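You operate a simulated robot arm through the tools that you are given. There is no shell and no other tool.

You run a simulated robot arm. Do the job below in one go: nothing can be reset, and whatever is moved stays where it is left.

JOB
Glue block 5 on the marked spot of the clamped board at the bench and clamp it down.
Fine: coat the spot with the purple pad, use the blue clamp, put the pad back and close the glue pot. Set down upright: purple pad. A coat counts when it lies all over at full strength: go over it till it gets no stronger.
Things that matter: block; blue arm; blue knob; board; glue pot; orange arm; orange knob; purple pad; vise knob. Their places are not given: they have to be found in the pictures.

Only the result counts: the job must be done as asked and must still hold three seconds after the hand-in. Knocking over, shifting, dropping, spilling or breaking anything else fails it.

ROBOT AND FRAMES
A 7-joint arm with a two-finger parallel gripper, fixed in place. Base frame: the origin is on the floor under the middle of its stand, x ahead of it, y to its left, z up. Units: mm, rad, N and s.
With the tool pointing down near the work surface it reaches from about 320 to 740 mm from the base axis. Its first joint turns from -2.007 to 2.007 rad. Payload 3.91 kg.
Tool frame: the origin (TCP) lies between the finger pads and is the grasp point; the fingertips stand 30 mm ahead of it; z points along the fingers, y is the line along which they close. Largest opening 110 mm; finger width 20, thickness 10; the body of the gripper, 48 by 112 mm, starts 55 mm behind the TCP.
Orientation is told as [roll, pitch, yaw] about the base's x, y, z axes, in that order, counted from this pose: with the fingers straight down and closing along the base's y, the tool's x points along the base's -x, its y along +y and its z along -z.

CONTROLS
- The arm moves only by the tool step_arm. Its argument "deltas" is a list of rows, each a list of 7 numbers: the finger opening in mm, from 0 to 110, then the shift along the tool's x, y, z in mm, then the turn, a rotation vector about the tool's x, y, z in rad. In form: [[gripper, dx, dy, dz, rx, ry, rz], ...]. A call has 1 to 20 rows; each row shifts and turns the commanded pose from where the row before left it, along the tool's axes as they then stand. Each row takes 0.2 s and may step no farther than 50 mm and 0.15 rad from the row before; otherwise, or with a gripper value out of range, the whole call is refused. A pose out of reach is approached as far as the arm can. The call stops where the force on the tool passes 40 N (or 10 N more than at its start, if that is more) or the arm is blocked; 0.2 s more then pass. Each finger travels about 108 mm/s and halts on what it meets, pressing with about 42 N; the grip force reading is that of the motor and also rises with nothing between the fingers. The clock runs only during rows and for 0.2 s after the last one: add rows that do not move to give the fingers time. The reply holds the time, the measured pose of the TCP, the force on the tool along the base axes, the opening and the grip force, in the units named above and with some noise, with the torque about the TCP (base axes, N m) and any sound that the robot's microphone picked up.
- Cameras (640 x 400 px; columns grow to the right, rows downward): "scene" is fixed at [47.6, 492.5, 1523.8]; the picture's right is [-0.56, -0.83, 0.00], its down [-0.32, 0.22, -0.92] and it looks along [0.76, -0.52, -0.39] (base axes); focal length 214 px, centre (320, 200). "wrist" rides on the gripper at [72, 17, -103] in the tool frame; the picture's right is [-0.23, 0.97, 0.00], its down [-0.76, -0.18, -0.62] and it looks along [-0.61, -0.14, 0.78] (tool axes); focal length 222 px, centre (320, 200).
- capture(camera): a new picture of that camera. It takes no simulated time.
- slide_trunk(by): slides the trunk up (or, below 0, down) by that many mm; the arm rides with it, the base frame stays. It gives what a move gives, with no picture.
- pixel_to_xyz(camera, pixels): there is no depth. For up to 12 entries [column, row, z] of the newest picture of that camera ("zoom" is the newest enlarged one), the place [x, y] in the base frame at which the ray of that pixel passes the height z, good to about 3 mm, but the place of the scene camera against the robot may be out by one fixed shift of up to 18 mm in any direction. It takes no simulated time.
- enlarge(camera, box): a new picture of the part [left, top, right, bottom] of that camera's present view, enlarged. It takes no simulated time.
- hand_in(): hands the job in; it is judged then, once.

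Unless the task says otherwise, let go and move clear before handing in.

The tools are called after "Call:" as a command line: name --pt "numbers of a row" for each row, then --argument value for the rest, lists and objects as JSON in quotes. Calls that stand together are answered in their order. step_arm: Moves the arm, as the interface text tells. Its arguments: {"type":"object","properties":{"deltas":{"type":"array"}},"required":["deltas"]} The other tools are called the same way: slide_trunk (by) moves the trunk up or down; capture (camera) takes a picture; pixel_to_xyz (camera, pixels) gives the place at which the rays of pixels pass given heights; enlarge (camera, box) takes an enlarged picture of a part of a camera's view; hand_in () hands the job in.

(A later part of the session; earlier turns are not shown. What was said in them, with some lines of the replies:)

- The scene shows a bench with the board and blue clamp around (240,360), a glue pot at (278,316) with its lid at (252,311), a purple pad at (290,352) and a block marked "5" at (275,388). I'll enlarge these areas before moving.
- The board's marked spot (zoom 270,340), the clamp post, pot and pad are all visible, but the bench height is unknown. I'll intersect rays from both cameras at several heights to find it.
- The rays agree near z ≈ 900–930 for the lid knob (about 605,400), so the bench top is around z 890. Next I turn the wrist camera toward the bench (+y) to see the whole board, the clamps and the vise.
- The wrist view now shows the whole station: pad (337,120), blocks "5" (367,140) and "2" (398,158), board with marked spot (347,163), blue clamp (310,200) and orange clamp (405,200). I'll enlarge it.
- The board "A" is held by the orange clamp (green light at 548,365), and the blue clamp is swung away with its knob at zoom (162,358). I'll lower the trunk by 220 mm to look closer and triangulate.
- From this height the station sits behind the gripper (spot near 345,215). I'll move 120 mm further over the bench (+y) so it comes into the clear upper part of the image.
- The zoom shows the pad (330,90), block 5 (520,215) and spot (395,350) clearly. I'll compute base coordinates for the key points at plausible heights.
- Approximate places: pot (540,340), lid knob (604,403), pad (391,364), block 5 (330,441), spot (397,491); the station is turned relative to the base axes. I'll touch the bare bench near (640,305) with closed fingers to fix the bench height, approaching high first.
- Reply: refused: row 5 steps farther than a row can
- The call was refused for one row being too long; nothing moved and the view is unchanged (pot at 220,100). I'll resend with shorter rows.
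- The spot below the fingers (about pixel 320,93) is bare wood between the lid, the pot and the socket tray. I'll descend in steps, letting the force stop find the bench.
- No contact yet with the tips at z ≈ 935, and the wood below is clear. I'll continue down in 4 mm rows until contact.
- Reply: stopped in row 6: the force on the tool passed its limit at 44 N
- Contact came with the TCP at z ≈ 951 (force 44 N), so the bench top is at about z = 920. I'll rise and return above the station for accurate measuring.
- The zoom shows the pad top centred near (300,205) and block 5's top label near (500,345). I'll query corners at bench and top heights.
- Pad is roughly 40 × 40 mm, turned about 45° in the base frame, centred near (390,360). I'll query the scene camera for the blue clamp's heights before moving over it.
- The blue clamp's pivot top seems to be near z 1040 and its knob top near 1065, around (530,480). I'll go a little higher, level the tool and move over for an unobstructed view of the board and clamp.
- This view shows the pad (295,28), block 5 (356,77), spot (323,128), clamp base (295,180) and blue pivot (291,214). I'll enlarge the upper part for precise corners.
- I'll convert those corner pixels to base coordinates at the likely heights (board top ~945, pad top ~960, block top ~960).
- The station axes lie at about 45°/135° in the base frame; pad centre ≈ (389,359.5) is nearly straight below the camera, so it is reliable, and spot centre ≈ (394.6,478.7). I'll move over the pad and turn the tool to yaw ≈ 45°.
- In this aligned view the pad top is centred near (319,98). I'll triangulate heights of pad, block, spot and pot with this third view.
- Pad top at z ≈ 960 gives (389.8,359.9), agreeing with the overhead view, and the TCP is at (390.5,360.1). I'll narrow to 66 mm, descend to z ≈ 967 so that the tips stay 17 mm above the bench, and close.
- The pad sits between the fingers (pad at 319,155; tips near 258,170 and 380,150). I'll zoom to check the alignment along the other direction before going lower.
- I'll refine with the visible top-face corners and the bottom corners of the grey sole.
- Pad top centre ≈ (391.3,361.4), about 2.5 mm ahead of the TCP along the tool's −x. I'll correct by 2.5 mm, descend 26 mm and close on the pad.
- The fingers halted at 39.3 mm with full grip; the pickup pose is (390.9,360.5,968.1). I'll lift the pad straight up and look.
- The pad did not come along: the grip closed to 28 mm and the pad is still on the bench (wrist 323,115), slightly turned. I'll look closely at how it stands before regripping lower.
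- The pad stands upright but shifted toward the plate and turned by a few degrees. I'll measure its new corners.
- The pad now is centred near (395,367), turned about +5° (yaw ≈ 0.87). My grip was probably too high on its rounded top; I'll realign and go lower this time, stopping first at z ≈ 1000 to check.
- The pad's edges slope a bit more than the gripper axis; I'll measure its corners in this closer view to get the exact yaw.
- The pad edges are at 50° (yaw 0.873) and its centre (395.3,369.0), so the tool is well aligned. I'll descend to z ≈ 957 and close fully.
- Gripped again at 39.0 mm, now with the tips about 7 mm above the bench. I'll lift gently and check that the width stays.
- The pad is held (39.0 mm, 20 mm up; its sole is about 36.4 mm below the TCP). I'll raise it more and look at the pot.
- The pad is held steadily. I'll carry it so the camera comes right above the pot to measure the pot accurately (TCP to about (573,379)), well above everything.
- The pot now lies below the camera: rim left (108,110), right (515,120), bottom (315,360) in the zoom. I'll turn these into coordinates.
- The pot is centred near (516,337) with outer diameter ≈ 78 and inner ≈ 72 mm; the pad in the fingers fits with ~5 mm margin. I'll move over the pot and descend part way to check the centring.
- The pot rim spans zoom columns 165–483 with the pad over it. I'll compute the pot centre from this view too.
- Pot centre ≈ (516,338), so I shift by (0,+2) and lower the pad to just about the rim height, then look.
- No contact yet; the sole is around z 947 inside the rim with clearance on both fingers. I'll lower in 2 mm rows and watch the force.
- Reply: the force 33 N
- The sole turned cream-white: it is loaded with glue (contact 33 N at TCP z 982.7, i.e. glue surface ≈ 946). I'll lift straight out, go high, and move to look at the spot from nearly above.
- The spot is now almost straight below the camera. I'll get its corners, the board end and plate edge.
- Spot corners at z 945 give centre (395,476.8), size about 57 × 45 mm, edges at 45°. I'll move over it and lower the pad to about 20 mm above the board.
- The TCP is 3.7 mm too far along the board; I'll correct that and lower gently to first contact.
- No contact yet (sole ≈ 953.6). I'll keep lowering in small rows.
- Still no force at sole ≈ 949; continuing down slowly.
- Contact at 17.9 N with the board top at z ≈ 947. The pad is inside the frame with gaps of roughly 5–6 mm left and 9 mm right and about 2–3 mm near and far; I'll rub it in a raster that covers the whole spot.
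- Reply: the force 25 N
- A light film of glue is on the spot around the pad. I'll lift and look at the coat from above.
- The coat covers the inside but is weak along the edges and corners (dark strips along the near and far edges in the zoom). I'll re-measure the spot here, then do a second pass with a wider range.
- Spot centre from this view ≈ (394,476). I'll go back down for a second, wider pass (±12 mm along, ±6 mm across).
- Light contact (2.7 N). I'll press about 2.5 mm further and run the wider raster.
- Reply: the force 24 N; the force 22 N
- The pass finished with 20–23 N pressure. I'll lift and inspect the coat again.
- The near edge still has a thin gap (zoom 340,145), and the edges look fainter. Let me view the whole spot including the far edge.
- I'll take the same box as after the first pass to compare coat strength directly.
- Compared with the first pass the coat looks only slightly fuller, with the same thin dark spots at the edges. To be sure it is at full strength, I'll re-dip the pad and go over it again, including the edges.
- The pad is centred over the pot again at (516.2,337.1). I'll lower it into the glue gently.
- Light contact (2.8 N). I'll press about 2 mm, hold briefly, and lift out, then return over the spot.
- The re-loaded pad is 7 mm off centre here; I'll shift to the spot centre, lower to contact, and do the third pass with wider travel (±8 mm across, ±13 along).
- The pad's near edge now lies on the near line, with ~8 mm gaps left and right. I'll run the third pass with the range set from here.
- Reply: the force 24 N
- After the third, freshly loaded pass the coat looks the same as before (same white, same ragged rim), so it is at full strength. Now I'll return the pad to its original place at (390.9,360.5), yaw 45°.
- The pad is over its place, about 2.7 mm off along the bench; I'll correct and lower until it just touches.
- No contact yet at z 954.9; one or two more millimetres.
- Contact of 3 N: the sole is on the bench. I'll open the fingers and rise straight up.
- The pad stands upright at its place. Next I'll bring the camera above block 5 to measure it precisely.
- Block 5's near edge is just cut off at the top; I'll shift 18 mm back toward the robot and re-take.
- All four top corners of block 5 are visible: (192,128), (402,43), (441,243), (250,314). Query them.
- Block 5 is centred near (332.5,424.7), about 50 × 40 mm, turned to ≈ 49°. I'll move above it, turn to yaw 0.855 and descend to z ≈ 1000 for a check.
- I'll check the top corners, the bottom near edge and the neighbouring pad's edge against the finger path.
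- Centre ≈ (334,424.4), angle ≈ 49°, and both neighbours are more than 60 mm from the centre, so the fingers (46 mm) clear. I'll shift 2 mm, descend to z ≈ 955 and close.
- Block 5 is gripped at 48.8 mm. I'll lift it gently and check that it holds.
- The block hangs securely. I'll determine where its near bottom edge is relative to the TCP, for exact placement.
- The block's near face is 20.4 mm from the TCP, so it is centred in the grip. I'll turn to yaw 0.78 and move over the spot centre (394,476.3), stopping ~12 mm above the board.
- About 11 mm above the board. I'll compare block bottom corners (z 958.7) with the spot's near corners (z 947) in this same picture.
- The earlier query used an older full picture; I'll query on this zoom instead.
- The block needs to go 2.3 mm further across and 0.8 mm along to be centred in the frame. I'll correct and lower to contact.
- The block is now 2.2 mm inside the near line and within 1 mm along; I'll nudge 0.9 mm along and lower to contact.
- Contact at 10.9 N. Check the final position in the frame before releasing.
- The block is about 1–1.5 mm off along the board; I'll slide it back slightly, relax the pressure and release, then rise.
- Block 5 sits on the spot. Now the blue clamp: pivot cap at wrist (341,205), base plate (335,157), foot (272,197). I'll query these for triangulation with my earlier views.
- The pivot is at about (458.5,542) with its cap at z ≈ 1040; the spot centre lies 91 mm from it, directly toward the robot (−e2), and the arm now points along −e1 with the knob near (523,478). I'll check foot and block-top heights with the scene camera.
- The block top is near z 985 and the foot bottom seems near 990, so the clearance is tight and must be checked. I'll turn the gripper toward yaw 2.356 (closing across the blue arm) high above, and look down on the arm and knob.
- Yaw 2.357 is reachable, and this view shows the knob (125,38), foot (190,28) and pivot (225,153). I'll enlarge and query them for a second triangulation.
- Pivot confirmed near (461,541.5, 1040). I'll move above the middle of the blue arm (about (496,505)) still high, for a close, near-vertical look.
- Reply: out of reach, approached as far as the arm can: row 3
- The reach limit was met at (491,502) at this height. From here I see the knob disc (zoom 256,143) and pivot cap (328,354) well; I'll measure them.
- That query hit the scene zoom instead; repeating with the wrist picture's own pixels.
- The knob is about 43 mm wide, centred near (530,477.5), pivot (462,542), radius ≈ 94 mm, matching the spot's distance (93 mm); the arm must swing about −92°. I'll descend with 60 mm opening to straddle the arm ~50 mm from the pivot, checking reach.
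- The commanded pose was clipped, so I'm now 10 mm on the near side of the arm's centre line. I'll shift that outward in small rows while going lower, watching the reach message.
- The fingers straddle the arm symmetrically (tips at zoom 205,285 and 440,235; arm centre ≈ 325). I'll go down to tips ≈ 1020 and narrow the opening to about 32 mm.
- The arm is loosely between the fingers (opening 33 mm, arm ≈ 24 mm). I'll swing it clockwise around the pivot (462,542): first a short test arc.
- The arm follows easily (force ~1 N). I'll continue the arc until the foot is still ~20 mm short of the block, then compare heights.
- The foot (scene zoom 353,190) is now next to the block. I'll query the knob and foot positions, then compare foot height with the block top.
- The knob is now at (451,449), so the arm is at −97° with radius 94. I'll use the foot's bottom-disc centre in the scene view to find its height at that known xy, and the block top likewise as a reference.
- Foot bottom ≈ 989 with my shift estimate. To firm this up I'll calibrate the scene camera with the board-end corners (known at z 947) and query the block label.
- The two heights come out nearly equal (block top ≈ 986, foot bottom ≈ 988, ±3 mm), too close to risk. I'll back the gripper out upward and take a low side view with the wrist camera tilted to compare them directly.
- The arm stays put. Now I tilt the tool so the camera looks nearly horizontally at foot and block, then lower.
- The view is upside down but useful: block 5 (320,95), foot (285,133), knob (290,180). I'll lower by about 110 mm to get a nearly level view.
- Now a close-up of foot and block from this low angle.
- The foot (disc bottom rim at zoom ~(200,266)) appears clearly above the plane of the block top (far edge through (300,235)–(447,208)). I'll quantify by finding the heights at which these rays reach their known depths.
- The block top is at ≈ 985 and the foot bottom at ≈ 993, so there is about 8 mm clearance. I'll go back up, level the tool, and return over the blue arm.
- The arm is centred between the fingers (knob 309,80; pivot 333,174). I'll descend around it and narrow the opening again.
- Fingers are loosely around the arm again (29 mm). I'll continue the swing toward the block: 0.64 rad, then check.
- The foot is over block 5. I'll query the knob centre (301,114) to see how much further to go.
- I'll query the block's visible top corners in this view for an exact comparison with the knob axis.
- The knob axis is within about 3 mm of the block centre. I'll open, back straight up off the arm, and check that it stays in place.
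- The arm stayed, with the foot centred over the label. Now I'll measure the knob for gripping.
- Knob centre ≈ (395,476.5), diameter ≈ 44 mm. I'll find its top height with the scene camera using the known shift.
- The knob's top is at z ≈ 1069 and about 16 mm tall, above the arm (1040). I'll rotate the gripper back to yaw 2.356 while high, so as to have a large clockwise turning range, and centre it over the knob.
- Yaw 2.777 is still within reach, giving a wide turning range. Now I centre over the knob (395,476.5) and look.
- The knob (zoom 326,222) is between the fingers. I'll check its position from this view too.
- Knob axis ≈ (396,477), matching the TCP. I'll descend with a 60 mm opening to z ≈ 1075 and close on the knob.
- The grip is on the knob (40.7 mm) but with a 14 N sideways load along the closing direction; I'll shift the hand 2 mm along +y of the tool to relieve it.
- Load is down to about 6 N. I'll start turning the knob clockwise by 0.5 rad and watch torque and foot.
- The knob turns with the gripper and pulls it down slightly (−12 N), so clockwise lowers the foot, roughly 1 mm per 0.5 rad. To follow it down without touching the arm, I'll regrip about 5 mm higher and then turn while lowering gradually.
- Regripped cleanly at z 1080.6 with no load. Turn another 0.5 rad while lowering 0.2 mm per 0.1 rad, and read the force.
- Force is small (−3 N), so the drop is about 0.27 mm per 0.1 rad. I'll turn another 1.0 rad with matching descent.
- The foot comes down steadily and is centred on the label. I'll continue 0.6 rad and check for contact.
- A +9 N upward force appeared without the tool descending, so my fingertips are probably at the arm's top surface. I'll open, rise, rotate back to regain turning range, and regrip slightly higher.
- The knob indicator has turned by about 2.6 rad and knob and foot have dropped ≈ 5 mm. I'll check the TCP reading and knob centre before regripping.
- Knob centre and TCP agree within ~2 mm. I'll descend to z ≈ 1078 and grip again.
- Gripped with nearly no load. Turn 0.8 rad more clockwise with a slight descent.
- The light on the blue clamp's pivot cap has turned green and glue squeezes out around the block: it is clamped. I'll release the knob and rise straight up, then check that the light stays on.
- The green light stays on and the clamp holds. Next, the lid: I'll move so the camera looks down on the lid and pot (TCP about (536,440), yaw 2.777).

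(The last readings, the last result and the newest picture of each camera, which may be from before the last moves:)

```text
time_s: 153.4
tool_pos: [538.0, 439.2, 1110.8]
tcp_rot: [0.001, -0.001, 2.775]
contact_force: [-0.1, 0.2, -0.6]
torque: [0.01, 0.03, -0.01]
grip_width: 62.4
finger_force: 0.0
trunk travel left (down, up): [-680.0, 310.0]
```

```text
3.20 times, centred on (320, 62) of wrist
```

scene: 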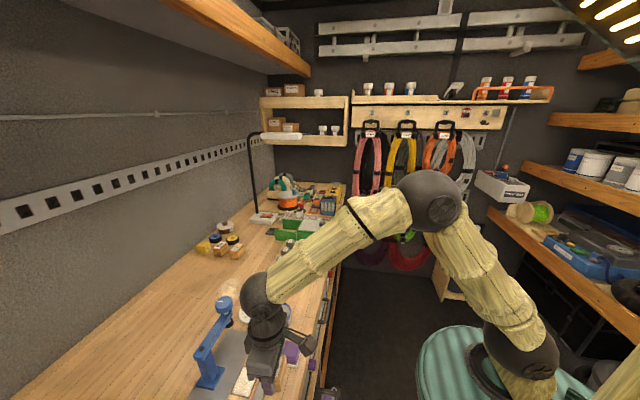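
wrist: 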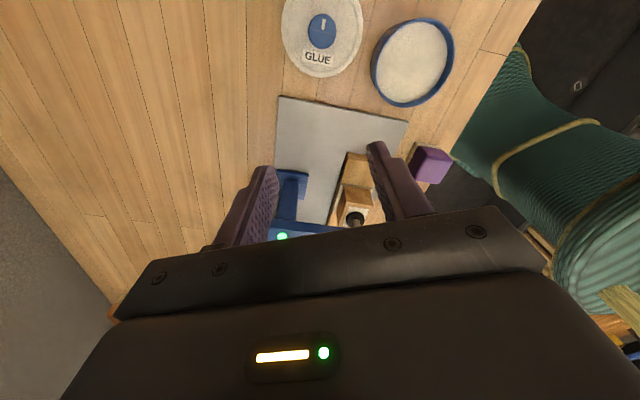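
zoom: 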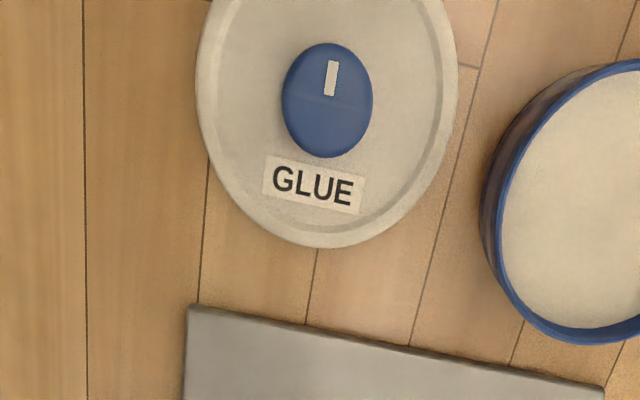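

The lid and its knob (zoom 327,100) are nearly straight below the camera. I'll query positions and sizes.

Call:
pixel_to_xyz --camera "zoom" --pixels '[[327, 100, 945], [327, 100, 955], [281, 98, 945], [373, 102, 945], [327, 42, 945], [327, 158, 945], [195, 85, 928], [458, 95, 928], [320, 248, 928], [225, 195, 928], [430, 190, 928]]'

Call:
enlarge --camera "scene" --box '[230, 290, 310, 350]'

```text
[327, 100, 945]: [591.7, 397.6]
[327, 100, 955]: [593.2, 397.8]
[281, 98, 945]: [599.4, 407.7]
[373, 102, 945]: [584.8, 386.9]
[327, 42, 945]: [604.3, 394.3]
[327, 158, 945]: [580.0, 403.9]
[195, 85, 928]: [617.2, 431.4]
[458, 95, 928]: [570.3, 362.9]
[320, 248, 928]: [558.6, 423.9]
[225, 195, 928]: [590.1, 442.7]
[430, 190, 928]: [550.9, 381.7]
```

```text
6.67 times, centred on (270, 320) of scene
```

zoom: 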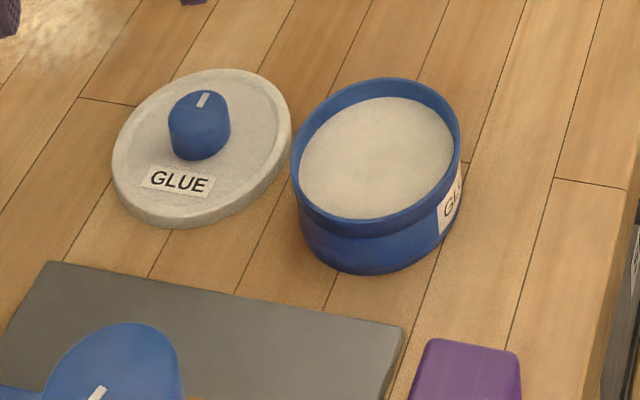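

Lid knob centre ≈ (592.5,397.7), ~25 mm wide; lid ≈ 83 mm wide. I'll descend first (better reach lower) and then move over the knob.

Call:
step_arm --pt "62 0 0 35 0 0 0" --pt "62 0 0 35 0 0 0" --pt "62 0 0 25 0 0 0" --pt "62 22 6.4 0 0 0 0" --pt "62 22 6.4 0 0 0 0" --pt "62 21.7 6.5 0 0 0 0" --pt "62 0 0 0 0 0 0"

Call:
capture --camera "wrist"

Call:
enlarge --camera "wrist" --box '[220, 80, 420, 205]'

```text
time_s: 155.1
tool_pos: [590.4, 398.0, 1015.7]
tcp_rot: [0.001, -0.002, 2.775]
contact_force: [0.6, 0.6, -0.6]
torque: [-0.02, -0.01, 0.0]
grip_width: 62.0
finger_force: 0.1
trunk travel left (down, up): [-680.0, 310.0]
```

```text
taken
```

wrist: 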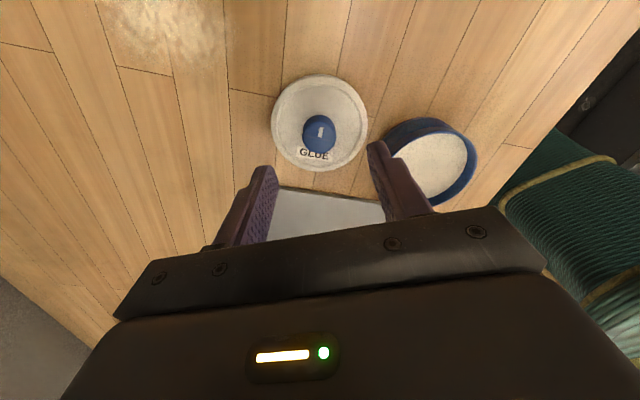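

```text
3.20 times, centred on (320, 142) of wrist
```

zoom: 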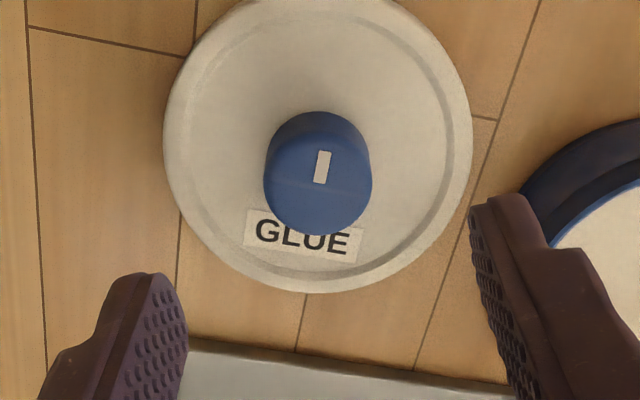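

The TCP is above the lid knob (zoom 318,185). I'll verify the knob's position, then lower with a 46 mm opening.

Call:
pixel_to_xyz --camera "zoom" --pixels '[[318, 185, 947], [264, 180, 947], [372, 185, 947], [318, 235, 947], [318, 185, 942], [164, 120, 928], [472, 130, 928], [310, 293, 928]]'

```text
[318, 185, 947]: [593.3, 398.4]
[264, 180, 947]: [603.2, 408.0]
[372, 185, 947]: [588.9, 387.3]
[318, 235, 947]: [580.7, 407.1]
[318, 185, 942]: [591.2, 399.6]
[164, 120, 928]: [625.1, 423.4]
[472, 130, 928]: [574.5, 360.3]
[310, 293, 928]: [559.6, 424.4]
```

Knob ≈ (593,398.2); I'll nudge 2 mm and lower to z ≈ 964 with checks.

Call:
step_arm --pt "46 1.9 -0.7 15 0 0 0" --pt "46 0 0 15 0 0 0" --pt "46 0 0 12 0 0 0" --pt "46 0 0 5 0 0 0" --pt "46 0 0 3 0 0 0" --pt "46 0 0 0 0 0 0"

Call:
enlarge --camera "wrist" --box '[220, 80, 420, 205]'

Call:
enlarge --camera "scene" --box '[230, 290, 310, 350]'

```text
time_s: 156.4
tool_pos: [593.7, 399.3, 966.3]
tcp_rot: [-0.001, -0.002, 2.774]
contact_force: [0.6, 0.8, -1.0]
torque: [0.03, 0.02, -0.01]
grip_width: 46.0
finger_force: 0.1
trunk travel left (down, up): [-680.0, 310.0]
```

```text
3.20 times, centred on (320, 142) of wrist
```

zoom: 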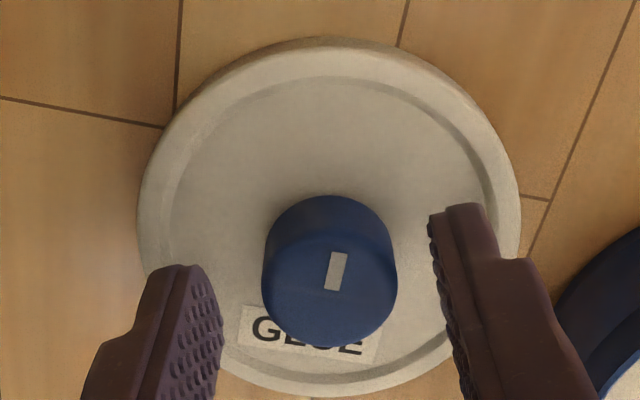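

```text
6.67 times, centred on (270, 320) of scene
```

zoom: 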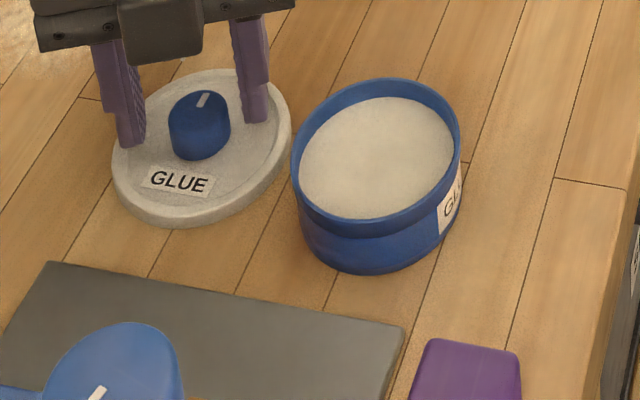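

The knob is centred between the fingers. I'll lower in 1.5 mm rows to just above the lid plate.

Call:
step_arm --pt "46 0 0 2 0 0 0" --pt "46 0 0 1.5 0 0 0" --pt "46 0 0 1 0 0 0" --pt "46 0 0 0 0 0 0"

```text
time_s: 157.4
tool_pos: [593.1, 399.1, 962.2]
tcp_rot: [0.0, -0.002, 2.774]
contact_force: [0.5, -0.1, 0.0]
torque: [0.02, -0.03, -0.01]
grip_width: 46.0
finger_force: 0.1
trunk travel left (down, up): [-680.0, 310.0]
```

Call:
step_arm --pt "46 0 0 1 0 0 0" --pt "46 0 0 1 0 0 0" --pt "46 0 0 0 0 0 0"

```text
time_s: 158.2
tool_pos: [594.0, 397.8, 961.0]
tcp_rot: [0.0, -0.002, 2.774]
contact_force: [-0.2, -0.5, -0.3]
torque: [0.0, 0.01, 0.03]
grip_width: 46.0
finger_force: 0.0
trunk travel left (down, up): [-680.0, 310.0]
```

Still free at tips ≈ 931. I'll close on the lid knob here.

Call:
step_arm --pt "38 0 0 0.5 0 0 0" --pt "32 0 0 0 0 0 0" --pt "27 0 0 0 0 0 0" --pt "20 0 0 0 0 0 0" --pt "12 0 0 0 0 0 0" --pt "10 0 0 0 0 0 0" --pt "10 0 0 0 0 0 0"

Call:
enlarge --camera "wrist" --box '[220, 80, 420, 205]'

```text
time_s: 159.8
tool_pos: [594.0, 399.0, 962.3]
tcp_rot: [-0.001, -0.003, 2.774]
contact_force: [0.4, 0.9, 0.0]
torque: [0.01, -0.02, 0.05]
grip_width: 25.8
finger_force: 41.8
trunk travel left (down, up): [-680.0, 310.0]
```

```text
3.20 times, centred on (320, 142) of wrist
```

zoom: 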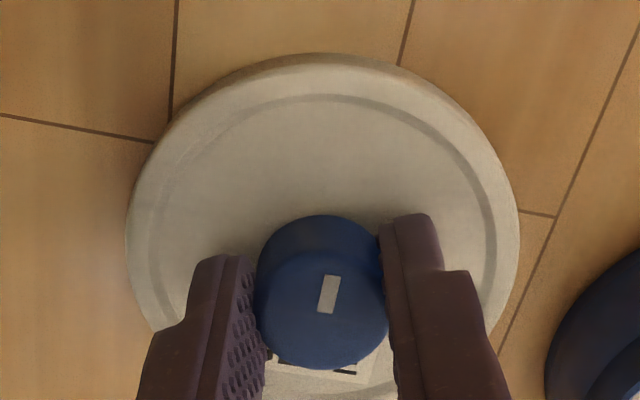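

Gripped at 25.8 mm. I'll lift the lid slowly and check.

Call:
step_arm --pt "10 0 0 -2 0 0 0" --pt "10 0 0 -4 0 0 0" --pt "10 0 0 -6 0 0 0" --pt "10 0 0 -10 0 0 0" --pt "10 0 0 -15 0 0 0" --pt "10 0 0 -15 0 0 0" --pt "10 0 0 0 0 0 0"

Call:
enlarge --camera "scene" --box '[230, 280, 310, 340]'

Call:
enlarge --camera "wrist" --box '[220, 80, 420, 205]'

```text
time_s: 161.4
tool_pos: [593.8, 399.1, 1012.3]
tcp_rot: [0.001, -0.001, 2.776]
contact_force: [-0.3, 0.5, 0.1]
torque: [-0.02, -0.02, 0.01]
grip_width: 25.8
finger_force: 41.7
trunk travel left (down, up): [-680.0, 310.0]
```

```text
6.67 times, centred on (270, 310) of scene
```

zoom: 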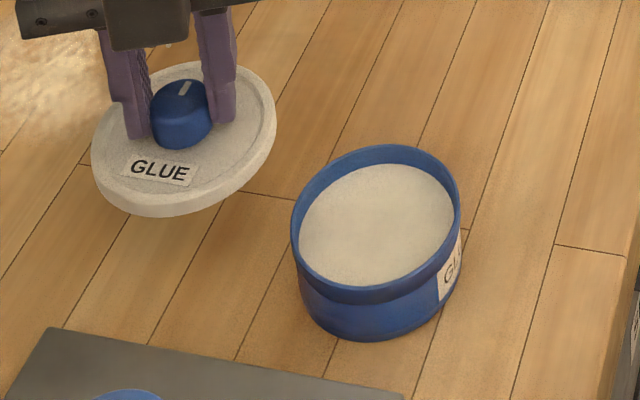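

```text
3.20 times, centred on (320, 142) of wrist
```

zoom: 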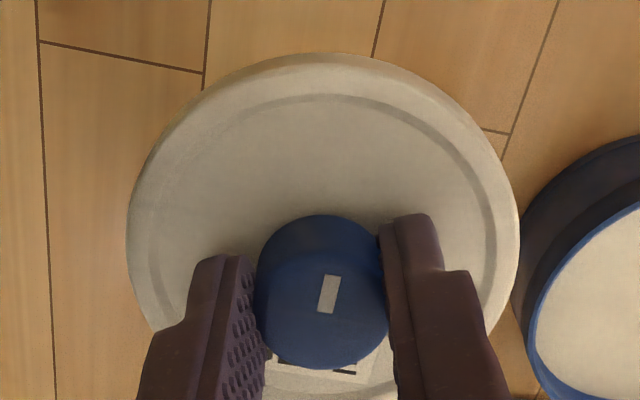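

The lid is held level (its bottom is ≈ 42 mm below the TCP). I'll carry it over the pot centre (516.5,338.5) at this height.

Call:
step_arm --pt "10 0 0 -8 0 0 0" --pt "10 -12 20 0 0 0 0" --pt "10 -13 22 0 0 0 0" --pt "10 -13 22 0 0 0 0" --pt "10 -12.7 20.2 0 0 0 0" --pt "10 0 0 0 0 0 0"

Call:
capture --camera "wrist"

Call:
enlarge --camera "wrist" --box '[220, 80, 420, 205]'

Call:
enlarge --camera "scene" --box '[240, 280, 340, 355]'

```text
time_s: 162.8
tool_pos: [516.8, 337.8, 1019.4]
tcp_rot: [0.0, -0.001, 2.775]
contact_force: [0.0, 0.9, -1.0]
torque: [-0.01, 0.01, 0.01]
grip_width: 25.6
finger_force: 41.9
trunk travel left (down, up): [-680.0, 310.0]
```

```text
taken
```

wrist: 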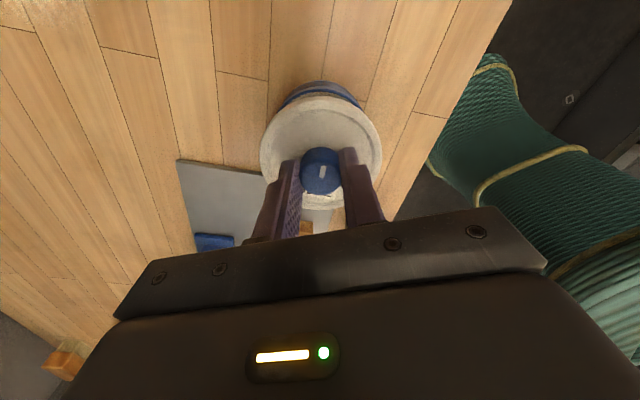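

```text
3.20 times, centred on (320, 142) of wrist
```

zoom: 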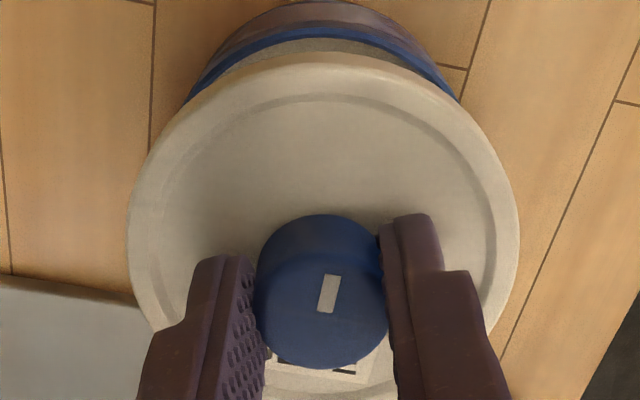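

```text
5.33 times, centred on (290, 318) of scene
```

zoom: 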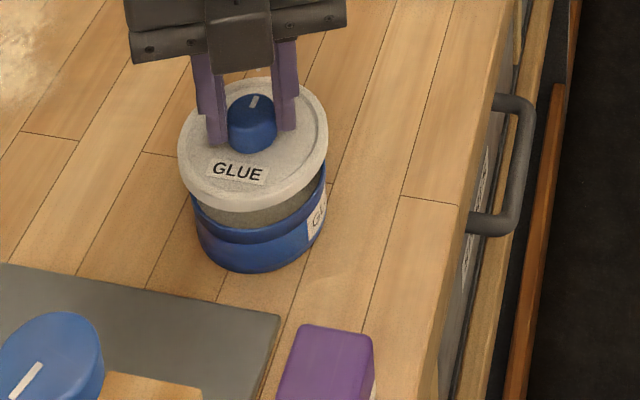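

Lid is over the pot. I'll lower to about 8 mm above the rim and check centring.

Call:
step_arm --pt "10 0 0 8 0 0 0" --pt "10 0 0 6 0 0 0" --pt "10 0 0 4 0 0 0" --pt "10 0 0 0 0 0 0"

Call:
enlarge --camera "wrist" --box '[220, 80, 420, 205]'

Call:
enlarge --camera "scene" --box '[250, 295, 310, 340]'

```text
time_s: 163.8
tool_pos: [516.5, 338.4, 1002.1]
tcp_rot: [0.0, -0.003, 2.774]
contact_force: [-0.6, 0.5, 0.7]
torque: [-0.02, 0.02, -0.03]
grip_width: 26.0
finger_force: 42.7
trunk travel left (down, up): [-680.0, 310.0]
```

```text
3.20 times, centred on (320, 142) of wrist
```

zoom: 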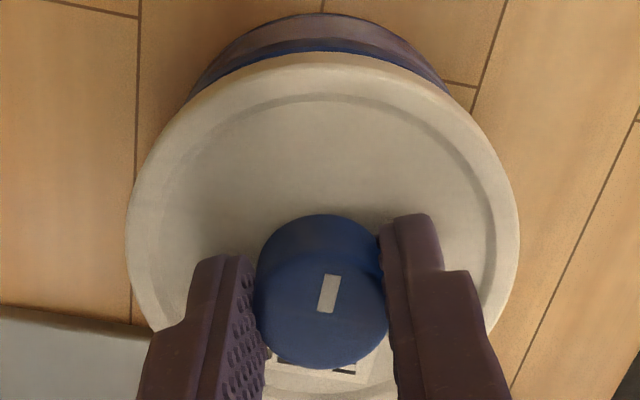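

```text
8.89 times, centred on (280, 318) of scene
```

zoom: 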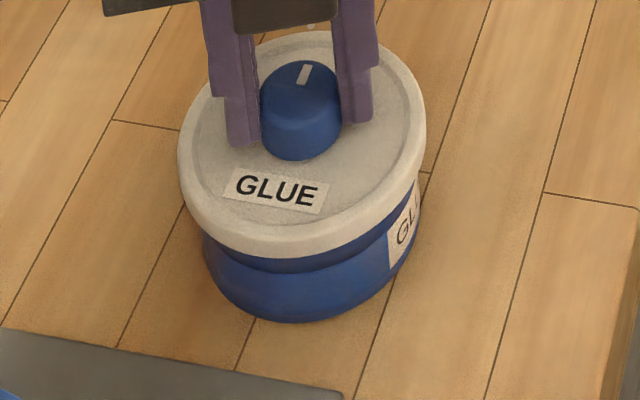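

I'll compare the near rim point of the pot with the lid's near bottom edge in this view.

Call:
enlarge --camera "wrist" --box '[264, 75, 376, 145]'

Call:
pixel_to_xyz --camera "zoom" --pixels '[[320, 200, 950]]'

```text
5.71 times, centred on (320, 110) of wrist
```

zoom: 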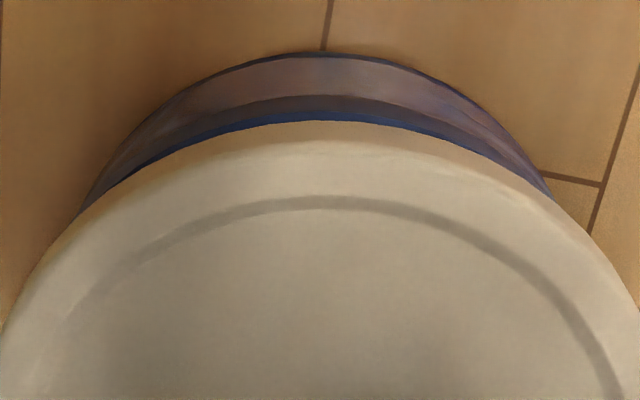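

```text
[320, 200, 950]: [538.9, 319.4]
```

Call:
pixel_to_xyz --camera "zoom" --pixels '[[330, 110, 950], [330, 121, 960], [322, 53, 920], [90, 205, 950], [548, 192, 950], [85, 200, 950]]'

```text
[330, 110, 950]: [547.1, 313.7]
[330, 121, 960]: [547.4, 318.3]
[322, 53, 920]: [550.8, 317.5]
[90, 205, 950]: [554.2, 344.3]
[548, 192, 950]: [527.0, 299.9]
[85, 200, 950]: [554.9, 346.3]
```

The lid seems 2–3 mm off relative to the pot, away from the camera (−tool x). I'll shift it 1.8 mm toward the camera and lower in small rows until it seats.

Call:
step_arm --pt "10 1.8 0 3 0 0 0" --pt "10 0 0 2 0 0 0" --pt "10 0 0 0 0 0 0"

Call:
enlarge --camera "wrist" --box '[264, 75, 376, 145]'

Call:
enlarge --camera "scene" --box '[250, 295, 310, 340]'

```text
time_s: 164.7
tool_pos: [517.1, 336.6, 997.2]
tcp_rot: [0.0, 0.001, 2.775]
contact_force: [0.9, 0.5, 3.9]
torque: [-0.08, -0.08, 0.06]
grip_width: 26.1
finger_force: 42.3
trunk travel left (down, up): [-680.0, 310.0]
```

```text
5.71 times, centred on (320, 110) of wrist
```

zoom: 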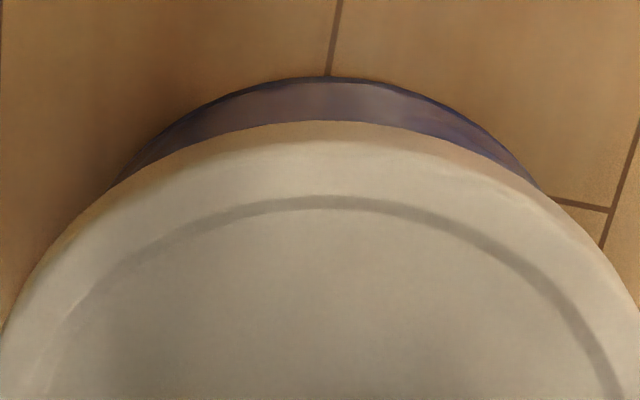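

```text
8.89 times, centred on (280, 318) of scene
```

zoom: 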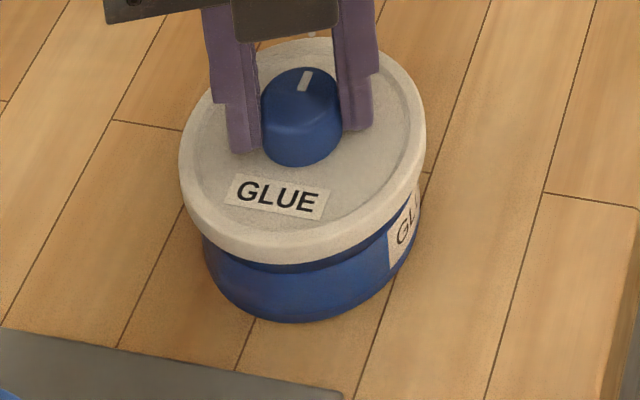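

Contact came at z 997 (rim ≈ 955). Both cameras suggest the lid is still 2–4 mm off, in direction (−0.9,+0.4). I'll check with queries before correcting.

Call:
enlarge --camera "wrist" --box '[264, 75, 376, 145]'

Call:
pixel_to_xyz --camera "zoom" --pixels '[[330, 77, 920], [330, 121, 955], [330, 143, 963], [115, 187, 955], [540, 188, 955], [200, 105, 920], [460, 108, 920]]'

```text
5.71 times, centred on (320, 110) of wrist
```

zoom: 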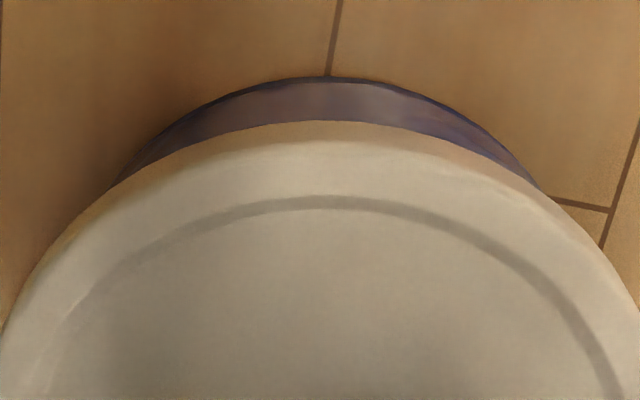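

```text
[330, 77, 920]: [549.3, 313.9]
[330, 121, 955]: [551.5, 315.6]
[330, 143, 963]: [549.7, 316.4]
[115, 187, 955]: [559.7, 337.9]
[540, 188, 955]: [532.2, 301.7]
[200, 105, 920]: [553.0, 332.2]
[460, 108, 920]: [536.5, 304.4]
```

Estimates suggest the lid should move about (+1.5,−2.5) mm. I'll lift 2 mm, shift, and set it down again.

Call:
step_arm --pt "10 0 0 -3 0 0 0" --pt "10 2.1 1.6 0 0 0 0" --pt "10 0 0 0 0 0 0" --pt "10 0 0 2 0 0 0" --pt "10 0 0 1 0 0 0" --pt "10 0 0 0 0 0 0"

Call:
enlarge --camera "scene" --box '[250, 295, 310, 340]'

Call:
enlarge --camera "wrist" --box '[220, 80, 420, 205]'

```text
time_s: 166.1
tool_pos: [519.5, 335.0, 997.5]
tcp_rot: [0.0, -0.001, 2.775]
contact_force: [2.1, 1.9, 5.2]
torque: [0.18, 0.17, -0.03]
grip_width: 25.9
finger_force: 41.9
trunk travel left (down, up): [-680.0, 310.0]
```

```text
8.89 times, centred on (280, 318) of scene
```

zoom: 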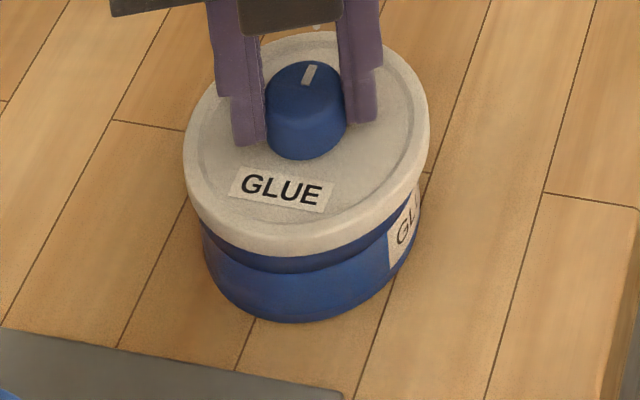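

```text
3.20 times, centred on (320, 142) of wrist
```

zoom: 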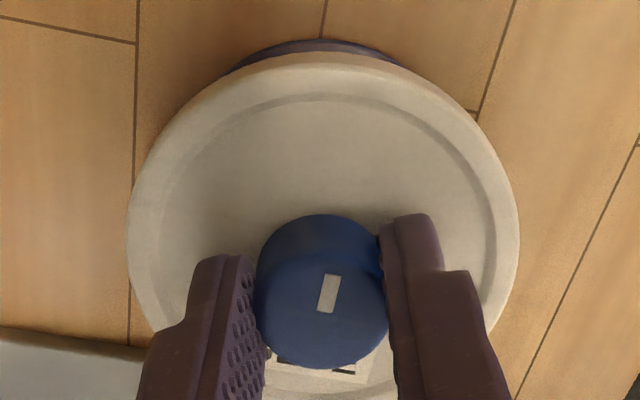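

The torque flipped sign (contact moved from the (+x,−y) side to the (−x,+y) side), so I overshot slightly; the right place is about halfway back. I'll lift 2 mm, go back half, and lower again, watching whether it seats deeper.

Call:
step_arm --pt "10 0 0 -3 0 0 0" --pt "10 -1.0 -0.8 0 0 0 0" --pt "10 0 0 0 0 0 0" --pt "10 0 0 2 0 0 0" --pt "10 0 0 1 0 0 0" --pt "10 0 0 0.5 0 0 0" --pt "10 0 0 0 0 0 0"

Call:
enlarge --camera "scene" --box '[250, 295, 310, 340]'

```text
time_s: 167.7
tool_pos: [519.5, 336.9, 996.8]
tcp_rot: [-0.001, 0.0, 2.774]
contact_force: [0.0, 0.1, -0.9]
torque: [0.0, 0.01, 0.01]
grip_width: 25.9
finger_force: 42.0
trunk travel left (down, up): [-680.0, 310.0]
```

```text
8.89 times, centred on (280, 318) of scene
```

zoom: 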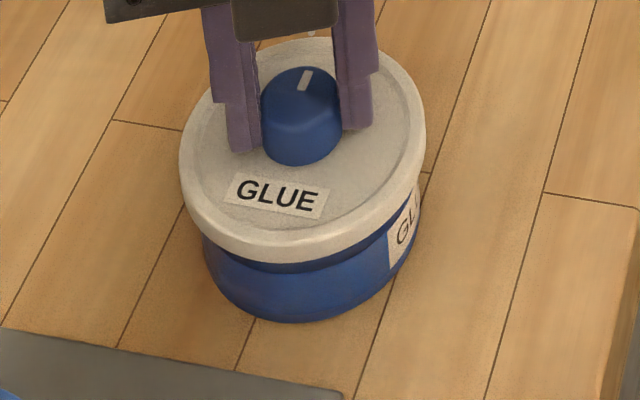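

No contact now at a lower height (996.8), so the lid's lip is finding the opening. Continue lowering in small rows.

Call:
step_arm --pt "10 0 0 1 0 0 0" --pt "10 0 0 1 0 0 0" --pt "10 0 0 0 0 0 0"

```text
time_s: 168.4
tool_pos: [518.7, 337.3, 995.0]
tcp_rot: [0.001, 0.0, 2.775]
contact_force: [-1.0, -0.9, -0.2]
torque: [-0.07, 0.06, 0.01]
grip_width: 25.8
finger_force: 41.8
trunk travel left (down, up): [-680.0, 310.0]
```

Call:
step_arm --pt "10 0 0 1 0 0 0" --pt "10 0 0 1 0 0 0" --pt "10 0 0 0 0 0 0"

Call:
enlarge --camera "scene" --box '[250, 295, 310, 340]'

```text
time_s: 169.2
tool_pos: [519.8, 337.2, 993.0]
tcp_rot: [0.002, -0.004, 2.775]
contact_force: [-1.6, -0.9, 0.2]
torque: [-0.11, 0.07, 0.03]
grip_width: 25.7
finger_force: 42.8
trunk travel left (down, up): [-680.0, 310.0]
```

```text
8.89 times, centred on (280, 318) of scene
```

zoom: 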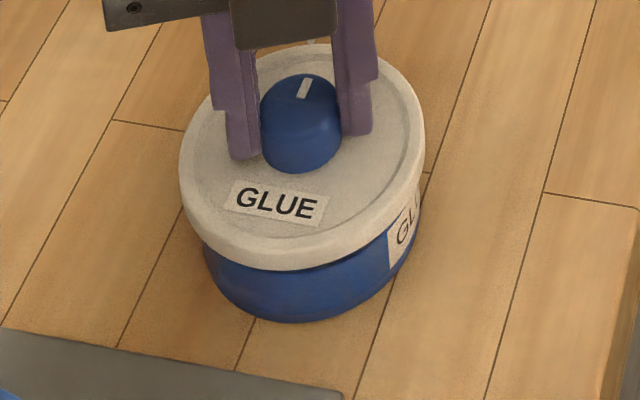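

The lid is going down over the rim with slight side contact only. Continue.

Call:
step_arm --pt "10 0 0 1 0 0 0" --pt "10 0 0 1 0 0 0" --pt "10 0 0 1 0 0 0" --pt "10 0 0 0 0 0 0"

```text
time_s: 170.2
tool_pos: [520.0, 338.1, 991.2]
tcp_rot: [-0.004, 0.002, 2.776]
contact_force: [-1.5, 0.8, 19.6]
torque: [0.0, 0.26, 0.03]
grip_width: 25.7
finger_force: 42.4
trunk travel left (down, up): [-680.0, 310.0]
heard: snap
```

A "snap" was heard with 19.6 N at z 991 — the lid has closed. I'll relieve the pressure, open the fingers and rise, then inspect.

Call:
step_arm --pt "10 0 0 -2.5 0 0 0" --pt "10 0 0 0 0 0 0" --pt "30 0 0 0 0 0 0" --pt "44 0 0 0 0 0 0" --pt "50 0 0 0 0 0 0" --pt "50 0 0 -8 0 0 0" --pt "50 0 0 -20 0 0 0" --pt "50 0 0 -35 0 0 0" --pt "50 0 0 -40 0 0 0" --pt "50 0 0 -40 0 0 0" --pt "50 0 0 0 0 0 0"

Call:
capture --camera "wrist"

Call:
enlarge --camera "scene" --box '[250, 295, 310, 340]'

Call:
enlarge --camera "scene" --box '[180, 280, 340, 400]'

```text
time_s: 172.7
tool_pos: [519.6, 336.7, 1132.2]
tcp_rot: [0.0, -0.002, 2.777]
contact_force: [0.3, -0.4, 0.4]
torque: [0.01, -0.01, -0.02]
grip_width: 50.0
finger_force: 0.1
trunk travel left (down, up): [-680.0, 310.0]
```

```text
taken
```

wrist: 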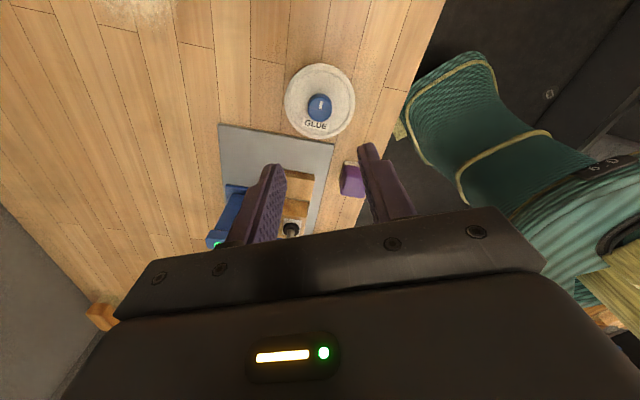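

```text
8.89 times, centred on (280, 318) of scene
```

zoom: 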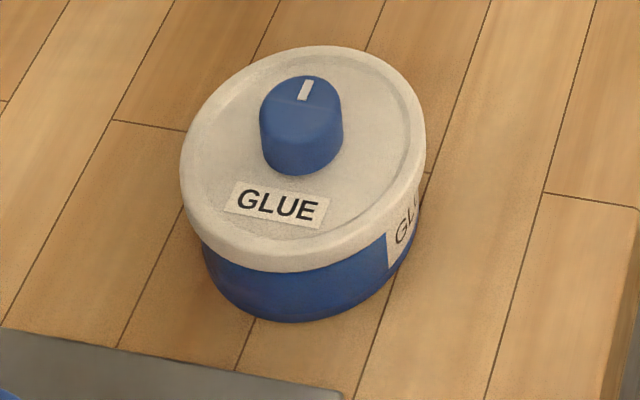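

```text
3.33 times, centred on (260, 340) of scene
```

zoom: 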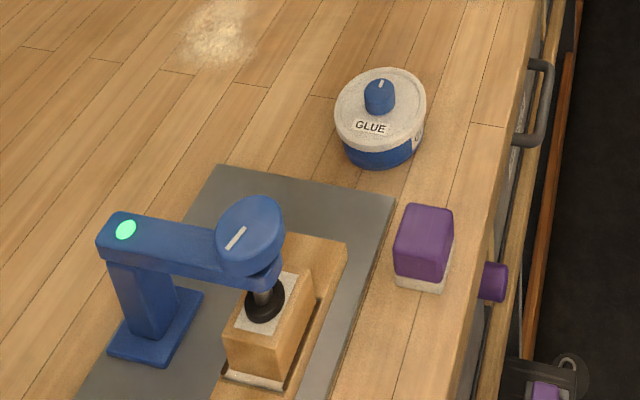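

The pot is closed, the pad stands upright at its original place, and block 5 is clamped on the spot with the blue clamp's light still green (zoom 125,230) about 20 s after tightening. The gripper is open and clear of everything, so I'm handing in.

Call:
hand_in

```text
The job is handed in.
```

The job is handed in. Block 5 is glued on the marked spot of board "A" and held by the blue clamp. I don't have the judge's result.

- **Coat:** I went over the spot three times with the purple pad, re-dipping it before the last pass. The third pass looked no stronger than the second. The coat's rim looked slightly ragged throughout, and I took that as full cover.
- **Block:** It sits inside the marked frame, about 1 mm from centre.
- **Blue clamp:** The arm is swung over the block and screwed down. Its light turned green and was still green about 20 seconds later, just before hand-in. Glue squeezed out around the block.
- **Purple pad:** It stands upright in its original place. My first grip slipped and pushed it a few millimetres while it was still on the bench, and I put it back where it started.
- **Glue pot:** The lid is on; I heard it snap shut.

I left the orange clamp, the vise knob and block 2 alone. The orange clamp's light was still green when I last saw it, just after clamping the block.
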